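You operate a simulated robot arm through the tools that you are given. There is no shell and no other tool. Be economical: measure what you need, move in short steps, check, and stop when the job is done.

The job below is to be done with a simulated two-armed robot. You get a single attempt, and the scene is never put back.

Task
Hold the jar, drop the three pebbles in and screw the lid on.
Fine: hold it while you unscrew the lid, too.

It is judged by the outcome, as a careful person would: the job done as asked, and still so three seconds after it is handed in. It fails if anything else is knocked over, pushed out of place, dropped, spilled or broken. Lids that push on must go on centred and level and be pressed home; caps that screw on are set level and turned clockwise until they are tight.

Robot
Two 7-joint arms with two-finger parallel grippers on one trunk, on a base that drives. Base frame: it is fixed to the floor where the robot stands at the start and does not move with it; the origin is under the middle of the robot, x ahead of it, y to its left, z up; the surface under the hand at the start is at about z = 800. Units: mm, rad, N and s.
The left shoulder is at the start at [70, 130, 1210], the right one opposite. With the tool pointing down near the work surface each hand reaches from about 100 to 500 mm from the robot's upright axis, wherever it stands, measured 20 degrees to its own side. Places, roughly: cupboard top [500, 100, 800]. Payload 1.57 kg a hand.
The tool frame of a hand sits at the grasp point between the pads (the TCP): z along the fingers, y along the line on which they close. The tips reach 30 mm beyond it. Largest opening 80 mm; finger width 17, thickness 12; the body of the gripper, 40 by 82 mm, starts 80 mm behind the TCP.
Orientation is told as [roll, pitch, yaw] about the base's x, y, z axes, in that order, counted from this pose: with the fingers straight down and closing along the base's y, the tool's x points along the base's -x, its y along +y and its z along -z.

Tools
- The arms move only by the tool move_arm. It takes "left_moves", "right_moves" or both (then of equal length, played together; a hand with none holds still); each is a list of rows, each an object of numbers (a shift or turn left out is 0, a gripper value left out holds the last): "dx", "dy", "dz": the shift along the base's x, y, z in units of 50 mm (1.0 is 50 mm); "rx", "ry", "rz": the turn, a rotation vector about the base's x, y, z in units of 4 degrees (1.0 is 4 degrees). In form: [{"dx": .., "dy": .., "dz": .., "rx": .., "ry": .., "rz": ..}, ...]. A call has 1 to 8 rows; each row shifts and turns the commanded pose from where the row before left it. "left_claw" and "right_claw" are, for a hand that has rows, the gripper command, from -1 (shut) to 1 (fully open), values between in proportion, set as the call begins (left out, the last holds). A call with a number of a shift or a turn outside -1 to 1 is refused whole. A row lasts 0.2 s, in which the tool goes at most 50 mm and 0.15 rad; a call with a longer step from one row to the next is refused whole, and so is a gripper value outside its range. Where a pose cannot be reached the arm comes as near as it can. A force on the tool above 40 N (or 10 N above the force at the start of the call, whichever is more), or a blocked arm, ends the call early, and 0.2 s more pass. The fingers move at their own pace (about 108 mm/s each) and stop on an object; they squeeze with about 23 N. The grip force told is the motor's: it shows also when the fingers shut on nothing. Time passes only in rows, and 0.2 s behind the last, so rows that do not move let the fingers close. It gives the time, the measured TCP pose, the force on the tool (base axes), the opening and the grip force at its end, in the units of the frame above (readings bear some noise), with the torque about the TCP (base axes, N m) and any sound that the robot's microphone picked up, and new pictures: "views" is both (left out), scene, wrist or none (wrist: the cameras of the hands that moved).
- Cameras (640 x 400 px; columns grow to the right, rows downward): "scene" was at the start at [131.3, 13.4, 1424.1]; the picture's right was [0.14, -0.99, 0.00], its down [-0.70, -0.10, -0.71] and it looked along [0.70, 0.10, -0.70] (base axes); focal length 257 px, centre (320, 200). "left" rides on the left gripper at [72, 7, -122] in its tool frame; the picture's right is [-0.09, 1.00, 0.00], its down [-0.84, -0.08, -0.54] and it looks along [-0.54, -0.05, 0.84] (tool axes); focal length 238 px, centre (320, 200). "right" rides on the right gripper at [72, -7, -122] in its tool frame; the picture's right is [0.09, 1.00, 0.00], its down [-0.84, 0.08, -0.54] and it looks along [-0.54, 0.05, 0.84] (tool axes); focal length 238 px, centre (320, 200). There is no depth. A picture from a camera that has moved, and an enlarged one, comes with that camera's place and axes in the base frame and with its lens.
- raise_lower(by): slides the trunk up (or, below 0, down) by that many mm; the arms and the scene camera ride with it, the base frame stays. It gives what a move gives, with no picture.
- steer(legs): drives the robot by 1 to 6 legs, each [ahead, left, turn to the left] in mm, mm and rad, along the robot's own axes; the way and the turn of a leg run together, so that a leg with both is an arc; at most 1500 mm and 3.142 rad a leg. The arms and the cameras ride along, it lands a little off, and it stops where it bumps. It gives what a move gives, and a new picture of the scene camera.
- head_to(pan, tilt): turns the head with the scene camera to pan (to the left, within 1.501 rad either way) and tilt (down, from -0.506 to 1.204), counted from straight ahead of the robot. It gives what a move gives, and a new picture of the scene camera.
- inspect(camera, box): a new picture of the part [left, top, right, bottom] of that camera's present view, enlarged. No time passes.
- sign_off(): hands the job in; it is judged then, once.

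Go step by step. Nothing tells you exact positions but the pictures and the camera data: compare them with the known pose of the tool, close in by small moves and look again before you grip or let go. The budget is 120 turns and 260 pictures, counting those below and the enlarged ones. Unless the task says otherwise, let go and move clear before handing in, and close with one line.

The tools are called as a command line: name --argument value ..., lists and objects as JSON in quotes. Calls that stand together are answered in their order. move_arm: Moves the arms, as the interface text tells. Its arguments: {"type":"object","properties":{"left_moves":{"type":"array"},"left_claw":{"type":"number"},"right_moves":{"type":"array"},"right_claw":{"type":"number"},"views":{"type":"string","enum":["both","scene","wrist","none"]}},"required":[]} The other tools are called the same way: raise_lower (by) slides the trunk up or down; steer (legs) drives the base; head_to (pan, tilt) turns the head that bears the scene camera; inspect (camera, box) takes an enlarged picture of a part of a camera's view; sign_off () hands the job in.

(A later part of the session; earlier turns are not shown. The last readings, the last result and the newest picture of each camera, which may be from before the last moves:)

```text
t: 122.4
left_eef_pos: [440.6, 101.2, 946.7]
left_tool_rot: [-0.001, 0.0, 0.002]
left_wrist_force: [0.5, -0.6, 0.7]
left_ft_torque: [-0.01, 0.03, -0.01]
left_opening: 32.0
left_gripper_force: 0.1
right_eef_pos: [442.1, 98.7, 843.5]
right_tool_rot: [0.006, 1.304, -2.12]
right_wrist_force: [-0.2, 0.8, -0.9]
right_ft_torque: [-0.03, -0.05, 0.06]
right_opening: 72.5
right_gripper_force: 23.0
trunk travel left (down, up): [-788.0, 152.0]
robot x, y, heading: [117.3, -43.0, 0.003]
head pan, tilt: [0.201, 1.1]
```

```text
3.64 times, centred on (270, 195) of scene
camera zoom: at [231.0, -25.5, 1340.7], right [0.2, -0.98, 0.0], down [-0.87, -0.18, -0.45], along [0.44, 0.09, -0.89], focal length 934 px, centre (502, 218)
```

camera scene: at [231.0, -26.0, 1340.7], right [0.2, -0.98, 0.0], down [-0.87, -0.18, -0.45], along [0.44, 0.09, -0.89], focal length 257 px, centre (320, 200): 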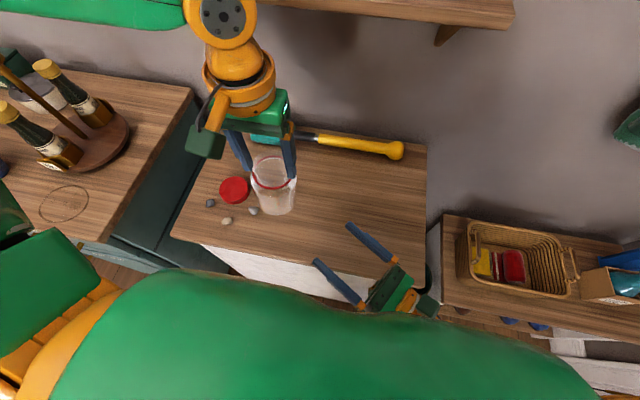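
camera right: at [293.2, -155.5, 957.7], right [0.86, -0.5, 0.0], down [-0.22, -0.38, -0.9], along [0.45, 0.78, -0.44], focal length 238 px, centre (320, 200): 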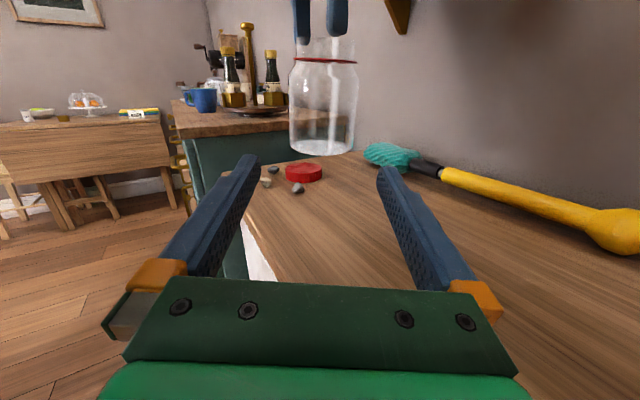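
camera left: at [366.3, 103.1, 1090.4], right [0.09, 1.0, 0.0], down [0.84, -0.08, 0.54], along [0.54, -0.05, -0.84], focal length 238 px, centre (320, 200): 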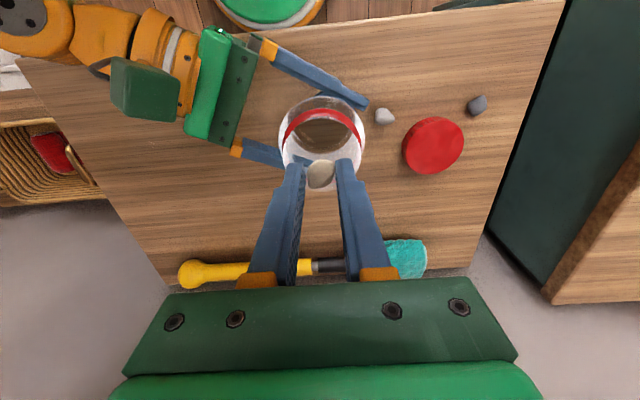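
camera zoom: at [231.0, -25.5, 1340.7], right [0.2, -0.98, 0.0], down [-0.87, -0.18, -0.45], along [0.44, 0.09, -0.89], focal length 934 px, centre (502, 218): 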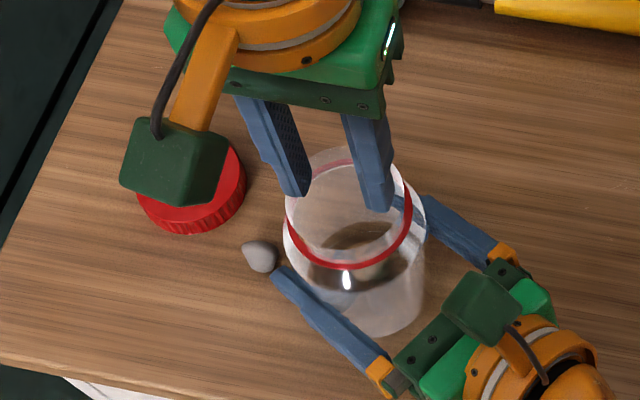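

A grey shape lies beside the pale pebble, so both look to be in. For the last pebble, close to the right fingertip, I'll turn the left hand to -90° to stay clear of the jar and fingers.

move_arm --left_moves '[{"dz": 0.5, "rz": -1}, {"dz": 0.3, "rz": -1}, {"rz": -1, "dy": 0.3}, {"rz": -1, "dy": 0.4}, {"rz": -1, "dy": 0.4}, {"rz": -1, "dy": 0.3}, {"rz": -1}, {"rz": -1}]' --left_claw -0.1 --views "none"

move_arm --left_moves '[{"rz": -1}, {"rz": -1}, {"rz": -1}, {"rz": -1}, {"rz": -1}, {"rz": -1}, {"rz": -1}, {"rz": -1}]' --views "none"

move_arm --left_moves '[{"rz": -1}, {"rz": -1}, {"rz": -1}, {"rz": -1}, {"rz": -1}, {"rz": -1}, {"rz": -0.5, "dz": -0.5}, {"dz": -0.5}]' --views "wrist"

inspect --camera "left" --box '[220, 40, 420, 220]'

```text
t: 124.2
left_eef_pos: [440.8, 172.4, 985.8]
left_tool_rot: [-0.001, 0.002, -0.558]
left_wrist_force: [0.4, 0.8, -0.4]
left_ft_torque: [-0.03, -0.01, -0.03]
left_opening: 36.1
left_gripper_force: 0.0
right_eef_pos: [441.6, 99.0, 843.0]
right_tool_rot: [0.007, 1.303, -2.121]
right_wrist_force: [0.0, 0.6, -0.2]
right_ft_torque: [-0.01, -0.06, 0.0]
right_opening: 72.2
right_gripper_force: 23.1
trunk travel left (down, up): [-788.0, 152.0]
robot x, y, heading: [118.4, -43.7, 0.003]
head pan, tilt: [0.201, 1.1]
```

```text
t: 126.0
left_eef_pos: [439.5, 172.0, 986.6]
left_tool_rot: [0.0, -0.002, -1.117]
left_wrist_force: [-0.1, -0.4, -0.7]
left_ft_torque: [0.0, 0.01, 0.02]
left_opening: 35.8
left_gripper_force: 0.0
right_eef_pos: [441.1, 99.2, 844.1]
right_tool_rot: [0.006, 1.305, -2.118]
right_wrist_force: [0.0, 0.5, 0.0]
right_ft_torque: [0.06, -0.02, 0.01]
right_opening: 72.3
right_gripper_force: 22.7
trunk travel left (down, up): [-788.0, 152.0]
robot x, y, heading: [118.5, -44.3, -0.001]
head pan, tilt: [0.201, 1.1]
```

```text
t: 127.8
left_eef_pos: [439.8, 170.3, 935.4]
left_tool_rot: [0.0, -0.002, -1.57]
left_wrist_force: [0.6, 1.0, 0.2]
left_ft_torque: [0.03, 0.01, 0.0]
left_opening: 36.0
left_gripper_force: 0.0
right_eef_pos: [441.2, 99.1, 844.5]
right_tool_rot: [0.007, 1.304, -2.12]
right_wrist_force: [0.2, 0.5, 0.5]
right_ft_torque: [-0.02, -0.04, -0.02]
right_opening: 72.2
right_gripper_force: 23.0
trunk travel left (down, up): [-788.0, 152.0]
robot x, y, heading: [118.4, -40.1, 0.004]
head pan, tilt: [0.201, 1.1]
camera left: at [446.3, 243.0, 1057.9], right [1.0, -0.09, 0.0], down [-0.08, -0.84, 0.54], along [-0.05, -0.54, -0.84], focal length 238 px, centre (320, 200)
```

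left: 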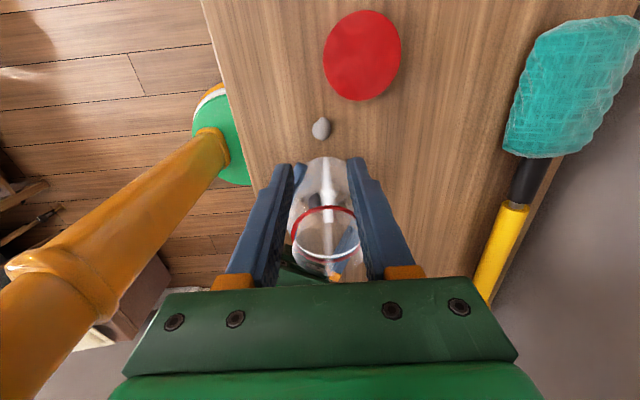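

```text
2.22 times, centred on (320, 130) of left
camera zoom: at [446.3, 243.0, 1057.9], right [1.0, -0.09, 0.0], down [-0.08, -0.84, 0.54], along [-0.05, -0.54, -0.84], focal length 530 px, centre (320, 356)
```

zoom: 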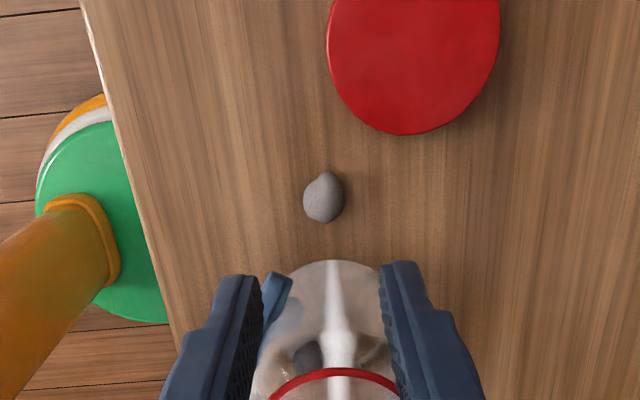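

Both pebbles show inside the jar. The last one is right below, so I descend.

move_arm --left_moves '[{"dx": 0.03, "dz": -0.4}, {"dz": -0.6}, {"dz": -0.6}, {"dz": -0.3}, {"dz": -0.14}, {}]' --views "none"

inspect --camera "left" --box '[220, 80, 420, 240]'

```text
t: 129.2
left_eef_pos: [442.3, 171.7, 834.6]
left_tool_rot: [0.002, -0.001, -1.569]
left_wrist_force: [0.0, -0.9, -0.5]
left_ft_torque: [0.01, 0.04, -0.01]
left_opening: 35.9
left_gripper_force: 0.0
right_eef_pos: [441.1, 99.4, 843.6]
right_tool_rot: [0.009, 1.303, -2.123]
right_wrist_force: [0.8, 0.0, 0.0]
right_ft_torque: [-0.03, -0.03, 0.0]
right_opening: 72.5
right_gripper_force: 23.4
trunk travel left (down, up): [-788.0, 152.0]
robot x, y, heading: [117.6, -39.6, -0.007]
head pan, tilt: [0.201, 1.1]
```

```text
2.50 times, centred on (320, 160) of left
camera zoom: at [448.8, 243.1, 957.2], right [1.0, -0.09, 0.0], down [-0.08, -0.84, 0.54], along [-0.05, -0.54, -0.84], focal length 596 px, centre (320, 300)
```

zoom: 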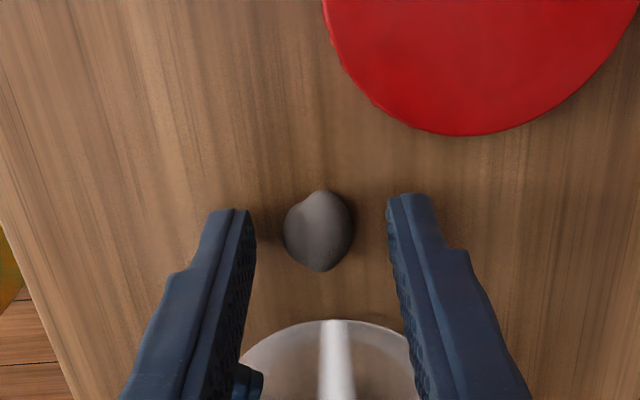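

move_arm --left_moves '[{"dz": -0.03}, {}, {}, {}]' --left_claw -1 --views "none"

move_arm --left_moves '[{"dz": 0.4}, {"dz": 0.7}, {"dz": 0.8}, {"dz": 0.6}, {"dy": -0.4}, {"dy": -0.6}, {"dy": -0.42}, {}]' --views "none"

inspect --camera "left" --box '[220, 80, 420, 240]'

```text
t: 130.2
left_eef_pos: [442.0, 171.2, 833.1]
left_tool_rot: [-0.001, -0.001, -1.569]
left_wrist_force: [1.2, 1.6, 11.1]
left_ft_torque: [0.03, -0.08, 0.01]
left_opening: 18.4
left_gripper_force: 23.2
right_eef_pos: [441.2, 98.6, 844.3]
right_tool_rot: [0.005, 1.304, -2.119]
right_wrist_force: [0.5, 0.7, -0.2]
right_ft_torque: [0.01, -0.02, 0.03]
right_opening: 72.5
right_gripper_force: 23.2
trunk travel left (down, up): [-788.0, 152.0]
robot x, y, heading: [119.2, -36.7, -0.002]
head pan, tilt: [0.201, 1.1]
```

```text
t: 132.0
left_eef_pos: [443.4, 100.2, 956.1]
left_tool_rot: [0.001, 0.0, -1.57]
left_wrist_force: [1.4, -0.2, 0.0]
left_ft_torque: [-0.01, 0.0, -0.02]
left_opening: 18.4
left_gripper_force: 22.7
right_eef_pos: [440.5, 100.1, 842.9]
right_tool_rot: [0.007, 1.304, -2.12]
right_wrist_force: [-0.1, -0.7, 0.7]
right_ft_torque: [-0.04, -0.05, -0.02]
right_opening: 72.3
right_gripper_force: 23.1
trunk travel left (down, up): [-788.0, 152.0]
robot x, y, heading: [120.5, -40.1, 0.002]
head pan, tilt: [0.201, 1.1]
```

```text
2.50 times, centred on (320, 160) of left
camera zoom: at [448.8, 171.3, 1078.8], right [1.0, -0.09, 0.0], down [-0.08, -0.84, 0.54], along [-0.05, -0.54, -0.84], focal length 596 px, centre (320, 300)
```

zoom: 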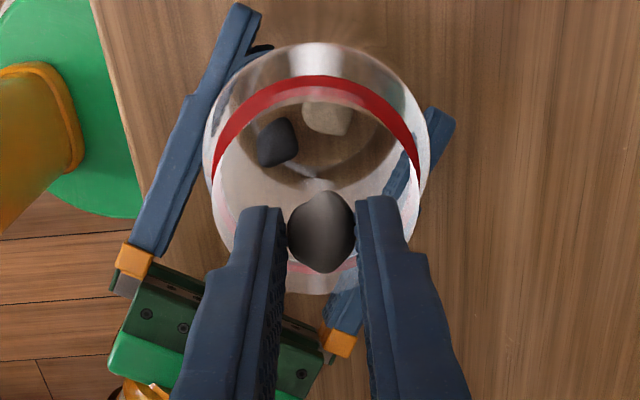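

move_arm --left_moves '[{"dx": -0.03, "dz": -0.2}, {}]' --views "none"

move_arm --left_moves '[{}, {}]' --left_claw -0.2 --views "none"

inspect --camera "left" --box '[220, 80, 420, 240]'

```text
t: 132.6
left_eef_pos: [441.9, 99.1, 945.9]
left_tool_rot: [0.0, -0.001, -1.569]
left_wrist_force: [-0.2, 0.0, 0.2]
left_ft_torque: [-0.01, 0.0, 0.01]
left_opening: 18.3
left_gripper_force: 23.3
right_eef_pos: [441.9, 98.2, 843.4]
right_tool_rot: [0.005, 1.304, -2.123]
right_wrist_force: [-0.3, 0.3, 0.1]
right_ft_torque: [-0.02, -0.02, 0.01]
right_opening: 72.0
right_gripper_force: 22.9
trunk travel left (down, up): [-788.0, 152.0]
robot x, y, heading: [113.4, -39.9, 0.002]
head pan, tilt: [0.201, 1.1]
```

```text
t: 133.2
left_eef_pos: [441.0, 99.4, 945.1]
left_tool_rot: [0.001, 0.001, -1.569]
left_wrist_force: [0.6, 1.1, 0.6]
left_ft_torque: [0.04, 0.0, -0.03]
left_opening: 32.0
left_gripper_force: 0.1
right_eef_pos: [441.4, 98.7, 843.2]
right_tool_rot: [0.006, 1.304, -2.122]
right_wrist_force: [0.0, -0.3, 0.1]
right_ft_torque: [-0.05, -0.06, -0.03]
right_opening: 72.3
right_gripper_force: 22.8
trunk travel left (down, up): [-788.0, 152.0]
robot x, y, heading: [117.9, -40.7, -0.001]
head pan, tilt: [0.201, 1.1]
```

```text
2.50 times, centred on (320, 160) of left
camera zoom: at [447.4, 171.0, 1069.5], right [1.0, -0.09, 0.0], down [-0.08, -0.84, 0.54], along [-0.05, -0.54, -0.84], focal length 596 px, centre (320, 300)
```

zoom: 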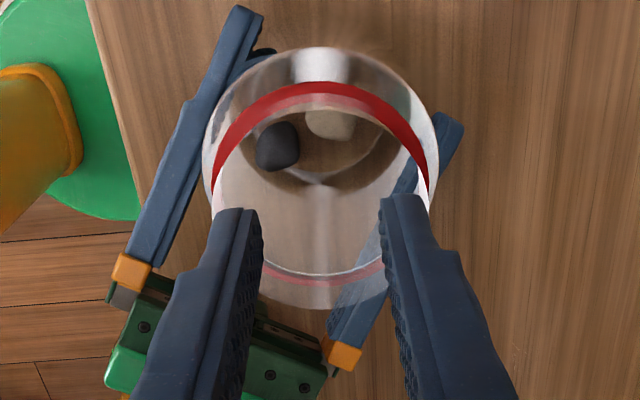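

The drop looked clean. Now the lid: I rise, move above it at [476, 230], and unwind the left hand to about +90° so I have a long clockwise stroke.

move_arm --left_moves '[{"dz": 0.5, "rz": 1}, {"dz": 0.4, "rz": 1}, {"dy": 0.5, "dx": 0.1, "rz": 1}, {"dy": 0.6, "dx": 0.2, "rz": 1}, {"dy": 0.6, "dx": 0.2, "rz": 1}, {"dy": 0.6, "dx": 0.2, "rz": 1}, {"dy": 0.32, "rz": 1}, {"rz": 1}]' --left_claw 1 --views "none"

move_arm --left_moves '[{"rz": 1}, {"rz": 1}, {"rz": 1}, {"rz": 1}, {"rz": 1}, {"rz": 1}, {"rz": 1}, {"rz": 1}]' --views "none"

move_arm --left_moves '[{"rz": 1}, {"rz": 1}, {"rz": 1}, {"rz": 1}, {"rz": 1}, {"rz": 1}, {"rz": 1}, {"rz": 1}]' --views "none"

move_arm --left_moves '[{"rz": 1}, {"rz": 1}, {"rz": 1}, {"rz": 1}, {"rz": 1}, {"rz": 1}, {"rz": 1}, {"rz": 1}]' --views "none"

move_arm --left_moves '[{"rz": 1}, {"rz": 1}, {"rz": 1}, {"rz": 1}, {"rz": 1}, {"rz": 1}, {"rz": 1}, {"rz": 1}]' --views "none"

move_arm --left_moves '[{"rz": 1}, {"rz": 1}, {"rz": 1}, {"rz": 1}, {"rz": 1}, {"dz": -0.4}, {"dz": -0.6}, {}]' --views "both"

inspect --camera "left" --box '[200, 60, 440, 240]'

```text
t: 135.0
left_eef_pos: [474.1, 232.0, 992.9]
left_tool_rot: [-0.001, 0.001, -1.011]
left_wrist_force: [0.4, -0.3, -0.3]
left_ft_torque: [0.0, 0.02, -0.01]
left_opening: 80.0
left_gripper_force: 0.0
right_eef_pos: [440.9, 100.7, 842.8]
right_tool_rot: [0.006, 1.302, -2.12]
right_wrist_force: [0.5, 0.3, -0.5]
right_ft_torque: [0.08, -0.03, -0.03]
right_opening: 71.8
right_gripper_force: 23.3
trunk travel left (down, up): [-788.0, 152.0]
robot x, y, heading: [118.2, -39.7, 0.002]
head pan, tilt: [0.201, 1.1]
```

```text
t: 136.8
left_eef_pos: [475.9, 232.7, 993.5]
left_tool_rot: [-0.002, 0.001, -0.448]
left_wrist_force: [1.3, 0.4, -0.4]
left_ft_torque: [-0.03, 0.0, -0.01]
left_opening: 79.9
left_gripper_force: 0.0
right_eef_pos: [442.2, 99.6, 844.1]
right_tool_rot: [0.006, 1.306, -2.119]
right_wrist_force: [0.6, 0.1, 0.3]
right_ft_torque: [0.07, -0.01, 0.01]
right_opening: 72.3
right_gripper_force: 22.5
trunk travel left (down, up): [-788.0, 152.0]
robot x, y, heading: [123.3, -42.3, -0.004]
head pan, tilt: [0.201, 1.1]
```

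```text
t: 138.6
left_eef_pos: [474.7, 231.5, 993.1]
left_tool_rot: [-0.001, 0.001, 0.105]
left_wrist_force: [0.3, 0.9, 0.0]
left_ft_torque: [0.01, 0.0, 0.0]
left_opening: 80.2
left_gripper_force: 0.1
right_eef_pos: [440.7, 98.7, 844.0]
right_tool_rot: [0.007, 1.304, -2.12]
right_wrist_force: [-0.2, 0.5, -0.4]
right_ft_torque: [0.0, -0.02, 0.01]
right_opening: 72.4
right_gripper_force: 23.1
trunk travel left (down, up): [-788.0, 152.0]
robot x, y, heading: [118.5, -39.1, 0.001]
head pan, tilt: [0.201, 1.1]
```

```text
t: 140.4
left_eef_pos: [475.2, 233.5, 994.1]
left_tool_rot: [-0.001, 0.0, 0.666]
left_wrist_force: [0.9, 0.0, 1.0]
left_ft_torque: [0.01, -0.02, 0.0]
left_opening: 79.9
left_gripper_force: 0.1
right_eef_pos: [441.4, 100.0, 844.6]
right_tool_rot: [0.008, 1.302, -2.121]
right_wrist_force: [0.5, -0.1, -0.6]
right_ft_torque: [0.01, -0.02, -0.05]
right_opening: 72.0
right_gripper_force: 23.1
trunk travel left (down, up): [-788.0, 152.0]
robot x, y, heading: [118.4, -43.0, 0.002]
head pan, tilt: [0.201, 1.1]
```

```text
t: 142.2
left_eef_pos: [475.3, 231.7, 993.1]
left_tool_rot: [0.001, 0.0, 1.226]
left_wrist_force: [0.1, 0.2, -0.4]
left_ft_torque: [0.01, 0.0, 0.0]
left_opening: 80.2
left_gripper_force: 0.1
right_eef_pos: [441.3, 99.3, 843.3]
right_tool_rot: [0.008, 1.303, -2.119]
right_wrist_force: [1.1, 0.4, 0.0]
right_ft_torque: [0.02, 0.01, 0.01]
right_opening: 72.2
right_gripper_force: 23.0
trunk travel left (down, up): [-788.0, 152.0]
robot x, y, heading: [116.9, -39.1, 0.003]
head pan, tilt: [0.201, 1.1]
```

```text
t: 144.0
left_eef_pos: [475.3, 230.3, 941.8]
left_tool_rot: [-0.002, -0.001, 1.572]
left_wrist_force: [-0.3, -0.3, 0.1]
left_ft_torque: [-0.03, 0.0, 0.01]
left_opening: 80.0
left_gripper_force: 0.0
right_eef_pos: [441.1, 99.6, 843.1]
right_tool_rot: [0.007, 1.304, -2.12]
right_wrist_force: [0.7, 1.3, 0.2]
right_ft_torque: [0.06, -0.02, -0.04]
right_opening: 72.0
right_gripper_force: 23.0
trunk travel left (down, up): [-788.0, 152.0]
robot x, y, heading: [118.2, -39.3, -0.002]
head pan, tilt: [0.201, 1.1]
camera scene: at [231.3, -25.4, 1340.7], right [0.2, -0.98, 0.0], down [-0.87, -0.18, -0.45], along [0.44, 0.09, -0.89], focal length 257 px, centre (320, 200)
camera left: at [468.3, 158.2, 1065.1], right [-1.0, 0.09, 0.0], down [0.08, 0.84, 0.54], along [0.05, 0.54, -0.84], focal length 238 px, centre (320, 200)
```

scene: 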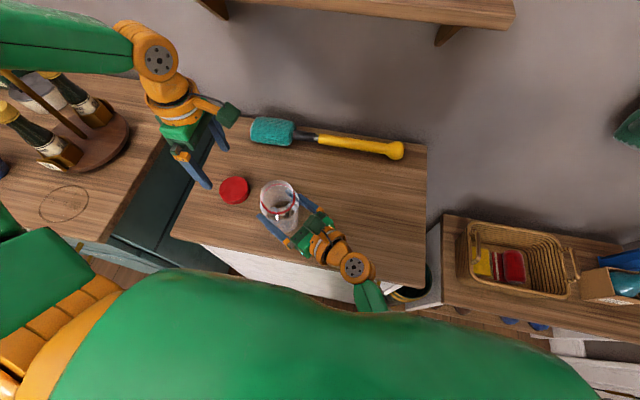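
left: 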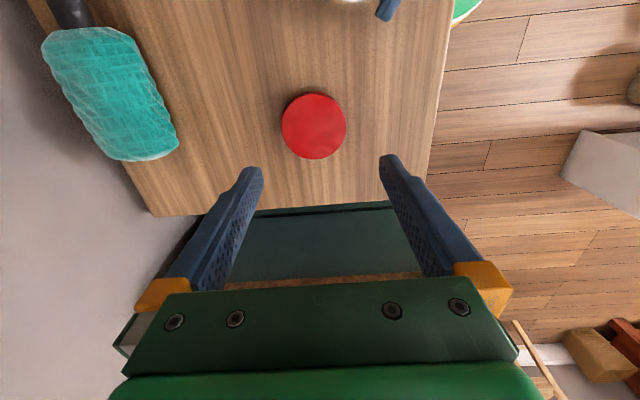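

```text
2.22 times, centred on (320, 150) of left
camera zoom: at [468.3, 158.2, 1065.1], right [-1.0, 0.09, 0.0], down [0.08, 0.84, 0.54], along [0.05, 0.54, -0.84], focal length 530 px, centre (320, 311)
```

zoom: 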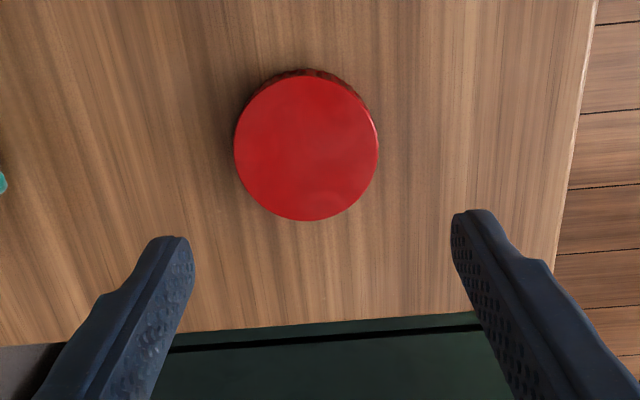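

move_arm --left_moves '[{"dx": 0.1, "dy": -0.06, "dz": -0.4}, {"dz": -0.6}, {"dz": -0.6}, {"dz": -0.3}, {}]' --views "none"

inspect --camera "left" --box '[200, 60, 440, 240]'

```text
t: 145.2
left_eef_pos: [480.9, 228.0, 848.8]
left_tool_rot: [-0.001, 0.0, 1.575]
left_wrist_force: [0.1, -0.2, 1.0]
left_ft_torque: [-0.02, 0.02, -0.02]
left_opening: 80.1
left_gripper_force: 0.1
right_eef_pos: [441.1, 98.5, 843.1]
right_tool_rot: [0.008, 1.305, -2.122]
right_wrist_force: [-0.6, -0.1, 0.3]
right_ft_torque: [0.02, -0.01, -0.05]
right_opening: 72.2
right_gripper_force: 23.2
trunk travel left (down, up): [-788.0, 152.0]
robot x, y, heading: [119.4, -37.9, -0.002]
head pan, tilt: [0.201, 1.1]
```

```text
2.22 times, centred on (320, 150) of left
camera zoom: at [473.7, 155.9, 970.2], right [-1.0, 0.09, 0.0], down [0.08, 0.84, 0.54], along [0.05, 0.54, -0.84], focal length 530 px, centre (320, 311)
```

zoom: 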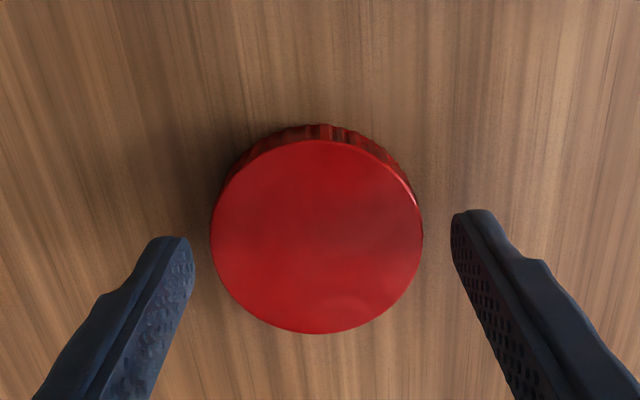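

move_arm --left_moves '[{"dy": -0.05}, {"dz": -0.2}, {"dz": -0.1}, {}]' --views "none"

move_arm --left_moves '[{}, {}, {}]' --left_claw -1 --views "none"

inspect --camera "left" --box '[200, 60, 440, 240]'

```text
t: 146.2
left_eef_pos: [479.1, 226.2, 833.1]
left_tool_rot: [-0.001, 0.0, 1.573]
left_wrist_force: [0.1, -0.8, 0.2]
left_ft_torque: [-0.01, 0.01, 0.0]
left_opening: 80.0
left_gripper_force: 0.1
right_eef_pos: [441.6, 98.1, 843.3]
right_tool_rot: [0.006, 1.305, -2.121]
right_wrist_force: [0.2, 0.2, -0.2]
right_ft_torque: [0.01, 0.02, 0.0]
right_opening: 72.2
right_gripper_force: 22.9
trunk travel left (down, up): [-788.0, 152.0]
robot x, y, heading: [117.1, -42.5, -0.0]
head pan, tilt: [0.201, 1.1]
```

```text
t: 147.0
left_eef_pos: [480.6, 226.6, 831.8]
left_tool_rot: [-0.001, 0.0, 1.573]
left_wrist_force: [-0.4, 0.7, -0.2]
left_ft_torque: [0.03, -0.06, 0.03]
left_opening: 66.6
left_gripper_force: 22.9
right_eef_pos: [441.1, 99.5, 843.1]
right_tool_rot: [0.006, 1.305, -2.119]
right_wrist_force: [0.4, 0.9, -0.5]
right_ft_torque: [-0.01, -0.02, 0.0]
right_opening: 72.2
right_gripper_force: 22.2
trunk travel left (down, up): [-788.0, 152.0]
robot x, y, heading: [118.6, -39.5, 0.001]
head pan, tilt: [0.201, 1.1]
```

```text
2.22 times, centred on (320, 150) of left
camera zoom: at [472.5, 153.8, 954.8], right [-1.0, 0.09, 0.0], down [0.08, 0.84, 0.54], along [0.05, 0.54, -0.84], focal length 530 px, centre (320, 311)
```

zoom: 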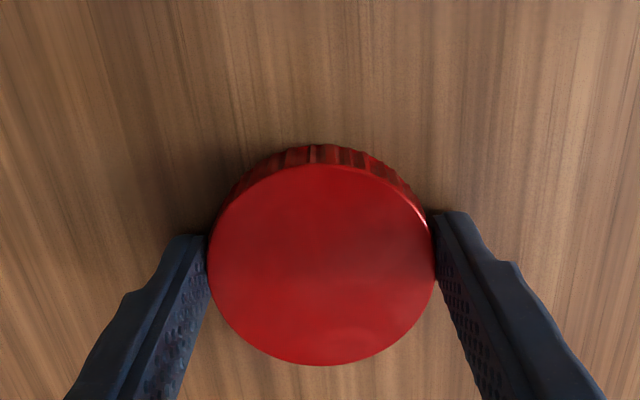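

The lid is gripped centrally. Lifting it and bringing it above the jar.

move_arm --left_moves '[{"dz": 0.4}, {"dz": 0.8}, {"dz": 0.8}, {"dz": 0.8}, {"dx": -0.2, "dy": -0.6}, {"dx": -0.2, "dy": -0.7}, {"dx": -0.2, "dy": -0.7}, {"dx": -0.18, "dy": -0.5}]' --views "none"

inspect --camera "right" --box '[160, 0, 480, 240]'

inspect --camera "scene" --box '[210, 120, 350, 250]'

inspect --camera "left" --box '[200, 60, 440, 240]'

```text
t: 148.8
left_eef_pos: [440.2, 100.5, 973.7]
left_tool_rot: [0.0, -0.001, 1.571]
left_wrist_force: [0.8, -0.3, -0.4]
left_ft_torque: [0.01, 0.0, 0.02]
left_opening: 66.7
left_gripper_force: 22.7
right_eef_pos: [441.5, 98.9, 843.1]
right_tool_rot: [0.006, 1.304, -2.121]
right_wrist_force: [0.1, -0.6, 0.2]
right_ft_torque: [-0.05, -0.01, 0.01]
right_opening: 72.2
right_gripper_force: 23.1
trunk travel left (down, up): [-788.0, 152.0]
robot x, y, heading: [117.3, -37.3, 0.003]
head pan, tilt: [0.201, 1.1]
```

```text
1.67 times, centred on (320, 120) of right
camera zoom: at [383.0, 19.1, 944.7], right [0.86, -0.5, 0.09], down [-0.33, -0.67, -0.66], along [0.4, 0.54, -0.74], focal length 397 px, centre (320, 333)
```

zoom: 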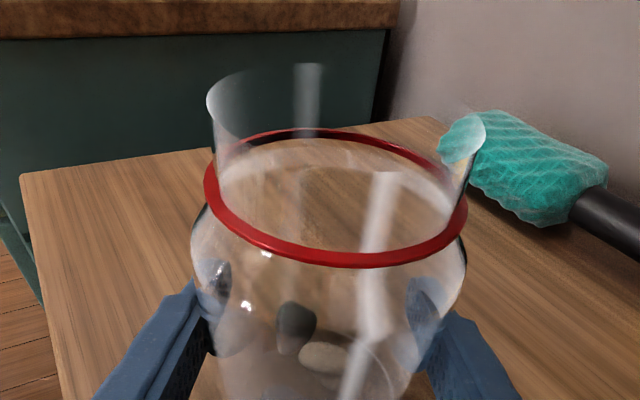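

```text
3.08 times, centred on (280, 185) of scene
camera zoom: at [231.2, -25.9, 1340.7], right [0.2, -0.98, 0.0], down [-0.87, -0.18, -0.45], along [0.44, 0.09, -0.89], focal length 790 px, centre (443, 246)
```

zoom: 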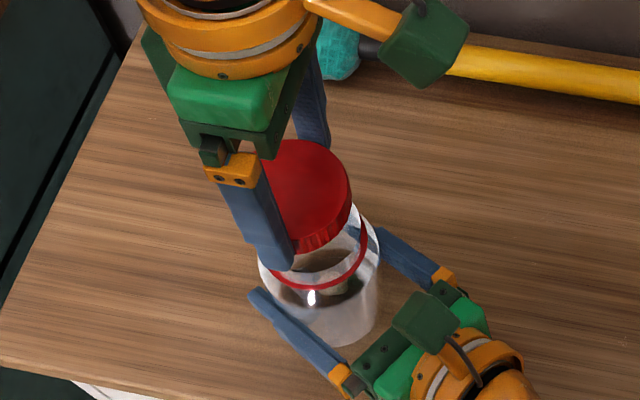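

```text
2.22 times, centred on (320, 150) of left
camera zoom: at [433.7, 27.5, 1096.1], right [-1.0, 0.09, 0.0], down [0.08, 0.84, 0.54], along [0.05, 0.54, -0.84], focal length 530 px, centre (320, 311)
```

zoom: 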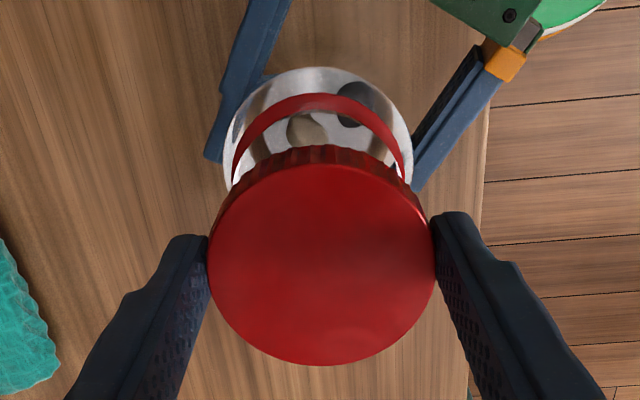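

The lid is over the jar, well aligned. I'll lower it to just above the rim and check from the right camera.

move_arm --left_moves '[{"dx": 0.02, "dy": -0.03, "dz": -0.3}, {"dz": -0.24}, {}]' --views "none"

inspect --camera "right" --box '[160, 0, 480, 200]'

inspect --camera "scene" --box '[230, 140, 330, 240]'

```text
t: 149.6
left_eef_pos: [441.3, 99.7, 946.3]
left_tool_rot: [0.001, -0.001, 1.573]
left_wrist_force: [-0.2, -0.4, -0.5]
left_ft_torque: [-0.01, 0.0, -0.01]
left_opening: 66.8
left_gripper_force: 23.2
right_eef_pos: [442.2, 99.7, 844.1]
right_tool_rot: [0.004, 1.303, -2.121]
right_wrist_force: [0.9, 0.6, 0.1]
right_ft_torque: [0.01, -0.01, -0.02]
right_opening: 72.2
right_gripper_force: 23.1
trunk travel left (down, up): [-788.0, 152.0]
robot x, y, heading: [118.6, -39.1, -0.001]
head pan, tilt: [0.201, 1.1]
```

```text
2.00 times, centred on (320, 100) of right
camera zoom: at [383.0, 19.4, 944.8], right [0.86, -0.5, 0.09], down [-0.33, -0.67, -0.66], along [0.4, 0.54, -0.74], focal length 477 px, centre (320, 400)
```

zoom: 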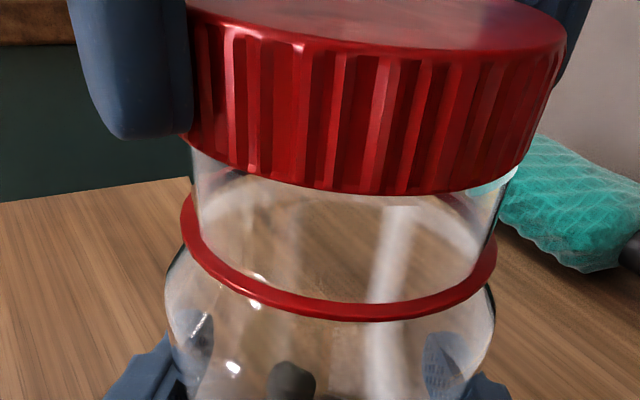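

```text
4.00 times, centred on (280, 190) of scene
camera zoom: at [231.3, -25.5, 1340.7], right [0.2, -0.98, 0.0], down [-0.87, -0.18, -0.45], along [0.44, 0.09, -0.89], focal length 1027 px, centre (480, 240)
```

zoom: 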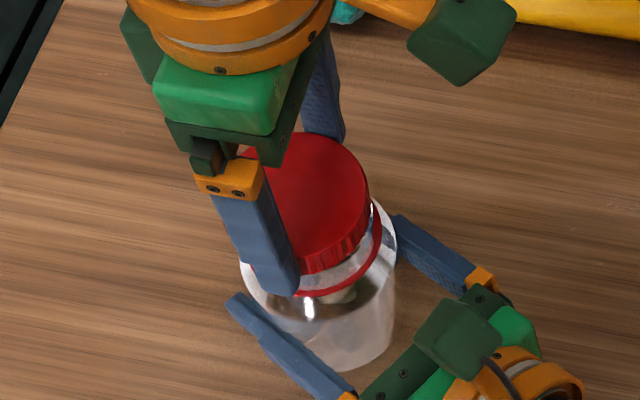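

Alignment is good to about a millimetre. I'll lower gently until it seats on the thread.

move_arm --left_moves '[{"dz": -0.06}, {"dz": -0.06}, {"dz": -0.04}, {}]' --views "none"

inspect --camera "right" --box '[160, 0, 480, 200]'

```text
t: 150.6
left_eef_pos: [442.5, 99.0, 939.2]
left_tool_rot: [-0.002, -0.001, 1.571]
left_wrist_force: [3.4, 2.7, 19.3]
left_ft_torque: [-0.27, 0.11, 0.01]
left_opening: 67.3
left_gripper_force: 23.2
right_eef_pos: [440.5, 99.0, 843.1]
right_tool_rot: [0.007, 1.304, -2.117]
right_wrist_force: [1.1, -1.0, -7.2]
right_ft_torque: [0.38, -0.41, 0.01]
right_opening: 72.0
right_gripper_force: 23.1
trunk travel left (down, up): [-788.0, 152.0]
robot x, y, heading: [118.3, -41.1, -0.005]
head pan, tilt: [0.201, 1.1]
```

```text
2.00 times, centred on (320, 100) of right
camera zoom: at [382.5, 19.1, 944.8], right [0.86, -0.5, 0.09], down [-0.32, -0.67, -0.66], along [0.4, 0.54, -0.74], focal length 477 px, centre (320, 400)
```

zoom: 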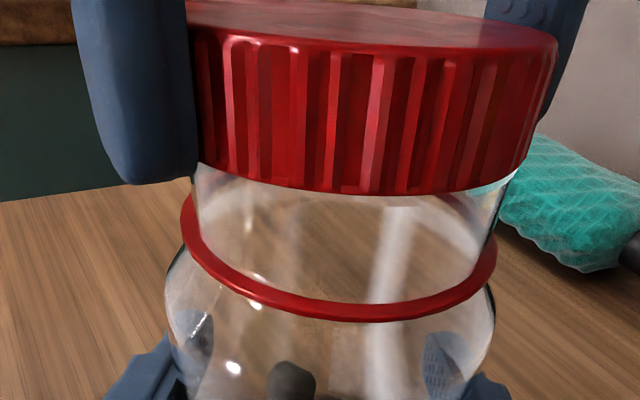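

The lid is resting on the rim rather than over the neck, and the contact is mainly on the -y side, so it sits about 1–2 mm too far towards +y. I'll lift slightly, shift and try again.

move_arm --left_moves '[{"dz": 0.1}, {"dx": -0.014, "dy": -0.03}, {"dz": -0.08}, {"dz": -0.03}, {}]' --views "none"

inspect --camera "right" --box '[160, 0, 480, 200]'

```text
t: 151.8
left_eef_pos: [440.0, 98.3, 938.6]
left_tool_rot: [-0.002, 0.0, 1.574]
left_wrist_force: [-1.1, 1.1, 19.6]
left_ft_torque: [-0.33, 0.21, -0.03]
left_opening: 66.9
left_gripper_force: 22.9
right_eef_pos: [441.1, 98.4, 842.5]
right_tool_rot: [0.01, 1.305, -2.117]
right_wrist_force: [5.4, 1.1, -6.2]
right_ft_torque: [0.37, -0.11, 0.03]
right_opening: 72.1
right_gripper_force: 22.5
trunk travel left (down, up): [-788.0, 152.0]
robot x, y, heading: [117.6, -40.8, -0.004]
head pan, tilt: [0.201, 1.1]
```

```text
2.00 times, centred on (320, 100) of right
camera zoom: at [382.6, 19.4, 944.8], right [0.86, -0.5, 0.09], down [-0.33, -0.67, -0.66], along [0.4, 0.54, -0.74], focal length 477 px, centre (320, 400)
```

zoom: 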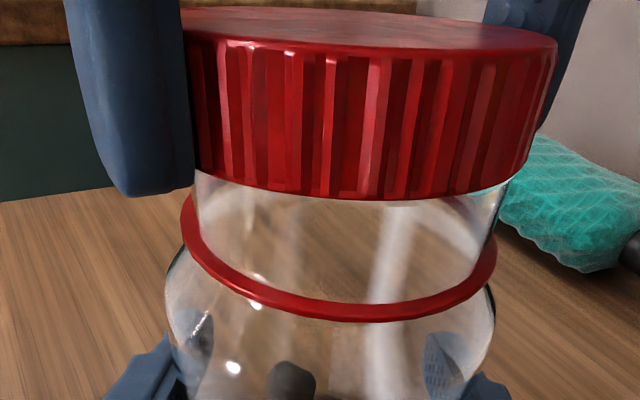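

move_arm --left_moves '[{"dz": 0.1}, {"dx": -0.03, "dy": -0.02}, {"dz": -0.08}, {"dz": -0.03}, {}]' --views "none"

inspect --camera "right" --box '[160, 0, 480, 200]'

inspect --camera "scene" --box '[240, 150, 320, 230]'

```text
t: 153.0
left_eef_pos: [439.5, 98.5, 936.4]
left_tool_rot: [0.001, -0.003, 1.571]
left_wrist_force: [3.2, -0.1, 1.3]
left_ft_torque: [0.01, -0.11, 0.0]
left_opening: 66.7
left_gripper_force: 23.1
right_eef_pos: [440.9, 98.9, 843.8]
right_tool_rot: [0.007, 1.304, -2.119]
right_wrist_force: [-3.2, 0.2, 0.5]
right_ft_torque: [-0.07, -0.11, 0.0]
right_opening: 72.3
right_gripper_force: 22.7
trunk travel left (down, up): [-788.0, 152.0]
robot x, y, heading: [120.8, -40.9, -0.002]
head pan, tilt: [0.201, 1.1]
```

```text
2.00 times, centred on (320, 100) of right
camera zoom: at [382.4, 19.6, 944.8], right [0.86, -0.5, 0.09], down [-0.32, -0.67, -0.66], along [0.39, 0.54, -0.74], focal length 477 px, centre (320, 400)
```

zoom: 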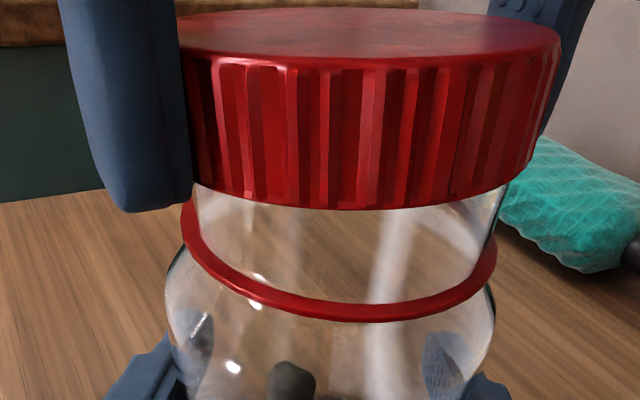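

```text
5.00 times, centred on (280, 190) of scene
camera zoom: at [230.9, -25.7, 1340.6], right [0.2, -0.98, 0.0], down [-0.87, -0.18, -0.45], along [0.44, 0.09, -0.89], focal length 1284 px, centre (520, 250)
```

zoom: 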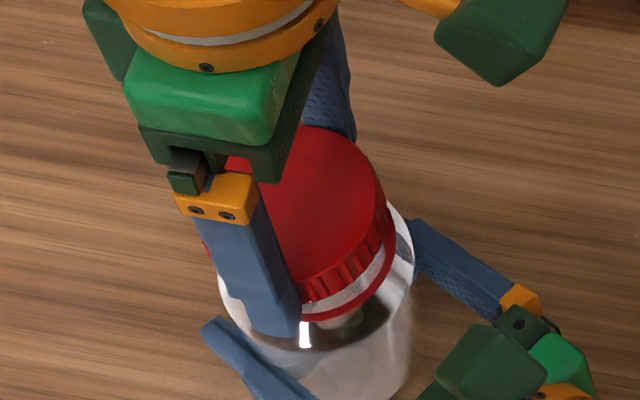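

The lid has slipped over the neck (force nearly zero). Continuing down with a tiny correction until it meets the thread.

move_arm --left_moves '[{"dx": 0.012, "dz": -0.04}, {"dz": -0.04}, {"dz": -0.04}, {}]' --views "none"

inspect --camera "right" --box '[160, 0, 480, 200]'

```text
t: 154.0
left_eef_pos: [440.2, 97.5, 931.6]
left_tool_rot: [0.0, 0.002, 1.572]
left_wrist_force: [2.7, -8.9, 1.4]
left_ft_torque: [-0.23, -0.05, -0.05]
left_opening: 66.7
left_gripper_force: 22.6
right_eef_pos: [440.7, 99.3, 843.1]
right_tool_rot: [0.006, 1.304, -2.117]
right_wrist_force: [-3.7, 10.1, -0.8]
right_ft_torque: [-0.62, -0.09, 0.01]
right_opening: 72.4
right_gripper_force: 23.1
trunk travel left (down, up): [-788.0, 152.0]
robot x, y, heading: [119.6, -38.1, -0.004]
head pan, tilt: [0.201, 1.1]
```

```text
2.00 times, centred on (320, 100) of right
camera zoom: at [382.3, 19.7, 944.8], right [0.86, -0.5, 0.09], down [-0.32, -0.67, -0.66], along [0.4, 0.54, -0.74], focal length 477 px, centre (320, 400)
```

zoom: 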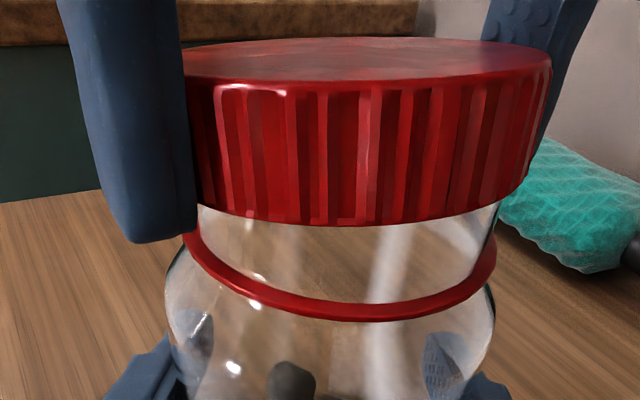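

move_arm --left_moves '[{"dy": -0.02, "dz": -0.04}, {"dz": -0.04}, {"dz": -0.03}, {}]' --views "none"

inspect --camera "right" --box '[160, 0, 480, 200]'

```text
t: 155.0
left_eef_pos: [439.2, 96.7, 925.6]
left_tool_rot: [-0.003, -0.001, 1.571]
left_wrist_force: [1.3, -2.3, 20.2]
left_ft_torque: [0.4, -0.12, 0.06]
left_opening: 67.0
left_gripper_force: 23.7
right_eef_pos: [440.7, 98.8, 844.0]
right_tool_rot: [0.009, 1.304, -2.116]
right_wrist_force: [0.7, 6.0, -6.2]
right_ft_torque: [-0.17, 0.07, -0.15]
right_opening: 72.4
right_gripper_force: 22.7
trunk travel left (down, up): [-788.0, 152.0]
robot x, y, heading: [121.1, -39.5, 0.001]
head pan, tilt: [0.201, 1.1]
```

```text
2.00 times, centred on (320, 100) of right
camera zoom: at [382.2, 19.7, 944.9], right [0.86, -0.5, 0.09], down [-0.33, -0.67, -0.66], along [0.4, 0.54, -0.74], focal length 477 px, centre (320, 400)
```

zoom: 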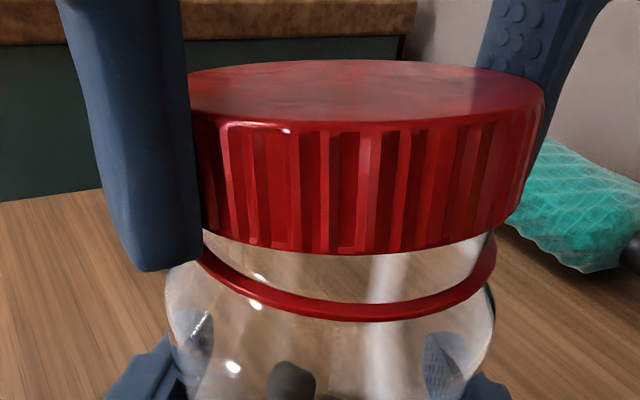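

Thread contact (20 N). The fingertips are too low on the lid, so I'll release, rise 8 mm and regrip while the neck holds the lid centred.

move_arm --left_moves '[{}, {}, {"dz": 0.16}, {}]' --left_claw 1 --views "none"

inspect --camera "right" --box '[160, 0, 480, 200]'

inspect --camera "left" --box '[200, 60, 440, 240]'

```text
t: 156.0
left_eef_pos: [440.7, 95.6, 933.2]
left_tool_rot: [0.0, -0.001, 1.574]
left_wrist_force: [-0.6, 0.5, 0.5]
left_ft_torque: [0.01, 0.0, 0.01]
left_opening: 80.0
left_gripper_force: 0.1
right_eef_pos: [440.4, 100.1, 843.5]
right_tool_rot: [0.006, 1.302, -2.122]
right_wrist_force: [1.2, -0.3, -0.3]
right_ft_torque: [-0.04, 0.04, 0.02]
right_opening: 72.1
right_gripper_force: 22.5
trunk travel left (down, up): [-788.0, 152.0]
robot x, y, heading: [119.9, -45.5, -0.003]
head pan, tilt: [0.201, 1.1]
```

```text
2.00 times, centred on (320, 100) of right
camera zoom: at [383.1, 19.2, 944.8], right [0.86, -0.5, 0.09], down [-0.33, -0.67, -0.66], along [0.4, 0.54, -0.74], focal length 477 px, centre (320, 400)
```

zoom: 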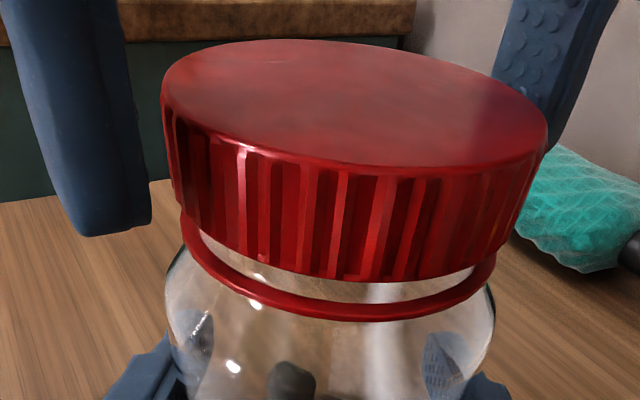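

```text
2.22 times, centred on (320, 150) of left
camera zoom: at [433.4, 24.1, 1056.4], right [-1.0, 0.09, 0.0], down [0.08, 0.84, 0.54], along [0.05, 0.54, -0.84], focal length 530 px, centre (320, 311)
```

zoom: 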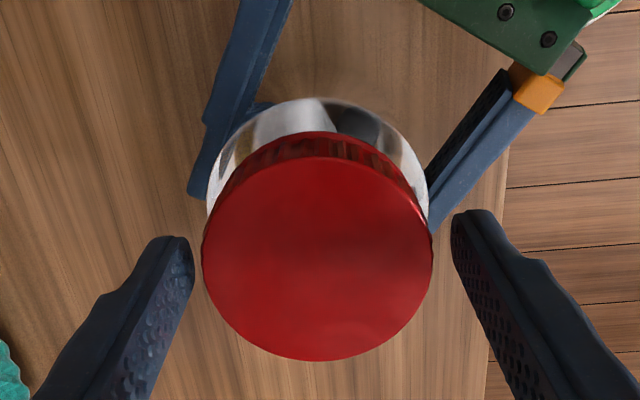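

The lid has dropped onto the thread and sits level, about 2 mm above its closed height. I'll lower 5 mm, grip and begin turning clockwise.

move_arm --left_moves '[{"dz": -0.1}, {}]' --views "none"

move_arm --left_moves '[{}, {}, {}]' --left_claw -1 --views "none"

move_arm --left_moves '[{"rz": -1}, {"rz": -1}, {"rz": -1}, {"rz": -1}, {"rz": -1}, {"rz": -1}, {"rz": -1}, {"rz": -1}]' --views "none"

inspect --camera "right" --box '[160, 0, 480, 200]'

```text
t: 156.6
left_eef_pos: [439.6, 96.6, 927.7]
left_tool_rot: [0.0, -0.001, 1.573]
left_wrist_force: [-0.8, -0.2, 0.6]
left_ft_torque: [0.0, -0.01, 0.01]
left_opening: 80.1
left_gripper_force: 0.0
right_eef_pos: [441.4, 98.8, 843.4]
right_tool_rot: [0.006, 1.303, -2.121]
right_wrist_force: [1.1, -0.7, 0.2]
right_ft_torque: [-0.03, 0.02, 0.02]
right_opening: 72.2
right_gripper_force: 23.0
trunk travel left (down, up): [-788.0, 152.0]
robot x, y, heading: [118.2, -40.3, 0.001]
head pan, tilt: [0.201, 1.1]
```

```text
t: 157.4
left_eef_pos: [439.9, 96.1, 927.7]
left_tool_rot: [0.0, -0.001, 1.572]
left_wrist_force: [11.1, 3.7, -0.7]
left_ft_torque: [0.07, -0.38, -0.02]
left_opening: 66.6
left_gripper_force: 23.1
right_eef_pos: [441.0, 98.7, 842.3]
right_tool_rot: [0.004, 1.303, -2.12]
right_wrist_force: [-9.8, -4.0, 4.8]
right_ft_torque: [0.28, -0.44, 0.0]
right_opening: 72.4
right_gripper_force: 22.9
trunk travel left (down, up): [-788.0, 152.0]
robot x, y, heading: [118.7, -41.0, -0.001]
head pan, tilt: [0.201, 1.1]
```

```text
t: 159.2
left_eef_pos: [440.5, 97.2, 927.6]
left_tool_rot: [0.001, -0.001, 1.012]
left_wrist_force: [2.5, 9.4, 0.4]
left_ft_torque: [0.34, -0.13, 0.01]
left_opening: 67.0
left_gripper_force: 23.4
right_eef_pos: [441.5, 99.2, 842.6]
right_tool_rot: [0.01, 1.304, -2.118]
right_wrist_force: [-4.2, -8.9, 0.9]
right_ft_torque: [0.48, 0.02, -0.05]
right_opening: 72.3
right_gripper_force: 23.5
trunk travel left (down, up): [-788.0, 152.0]
robot x, y, heading: [116.5, -40.2, 0.002]
head pan, tilt: [0.201, 1.1]
```

```text
2.00 times, centred on (320, 100) of right
camera zoom: at [382.6, 19.4, 944.8], right [0.86, -0.5, 0.09], down [-0.33, -0.67, -0.66], along [0.4, 0.54, -0.74], focal length 477 px, centre (320, 400)
```

zoom: 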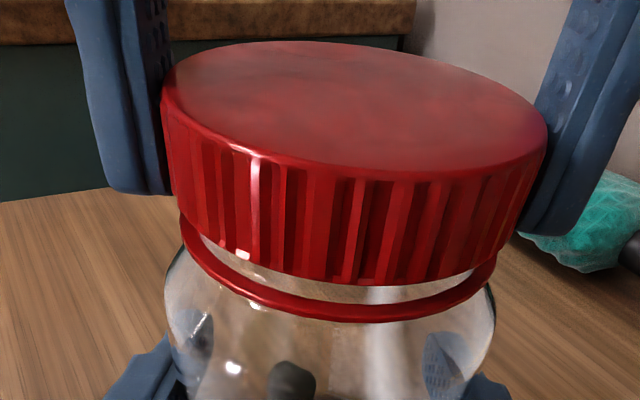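

The lid turns and sinks slightly. Continuing clockwise.

move_arm --left_moves '[{"rz": -1, "dy": 0.015, "dz": -0.008}, {"rz": -1}, {"rz": -1}, {"rz": -1}, {"rz": -1}, {"rz": -1}, {"rz": -1}, {"rz": -1}]' --views "none"

move_arm --left_moves '[{"rz": -1, "dz": -0.008}, {"rz": -1}, {"rz": -1}, {"rz": -1}, {"rz": -1}, {"rz": -1}, {"rz": -1}, {"rz": -1}]' --views "none"

inspect --camera "right" --box '[160, 0, 480, 200]'

```text
t: 161.0
left_eef_pos: [440.8, 98.4, 927.8]
left_tool_rot: [-0.001, 0.002, 0.453]
left_wrist_force: [-13.7, 0.3, 1.4]
left_ft_torque: [0.06, 0.51, 0.03]
left_opening: 66.7
left_gripper_force: 22.8
right_eef_pos: [442.0, 100.1, 843.6]
right_tool_rot: [0.008, 1.304, -2.12]
right_wrist_force: [13.0, 0.6, -0.3]
right_ft_torque: [-0.12, 0.58, 0.05]
right_opening: 72.3
right_gripper_force: 22.8
trunk travel left (down, up): [-788.0, 152.0]
robot x, y, heading: [115.2, -37.4, -0.001]
head pan, tilt: [0.201, 1.1]
```

```text
t: 162.8
left_eef_pos: [440.3, 97.8, 927.7]
left_tool_rot: [0.003, 0.001, -0.105]
left_wrist_force: [-11.2, 18.1, 2.8]
left_ft_torque: [0.83, 0.66, 0.08]
left_opening: 66.8
left_gripper_force: 22.5
right_eef_pos: [441.6, 99.3, 843.9]
right_tool_rot: [0.007, 1.304, -2.12]
right_wrist_force: [12.1, -18.8, -0.3]
right_ft_torque: [0.73, 0.1, 0.0]
right_opening: 72.0
right_gripper_force: 22.8
trunk travel left (down, up): [-788.0, 152.0]
robot x, y, heading: [122.1, -40.4, -0.005]
head pan, tilt: [0.201, 1.1]
```

```text
2.00 times, centred on (320, 100) of right
camera zoom: at [383.2, 19.0, 944.7], right [0.86, -0.51, 0.09], down [-0.33, -0.67, -0.66], along [0.4, 0.54, -0.74], focal length 477 px, centre (320, 400)
```

zoom: 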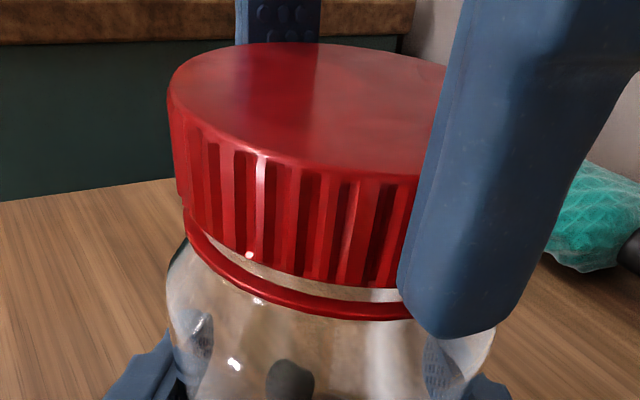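

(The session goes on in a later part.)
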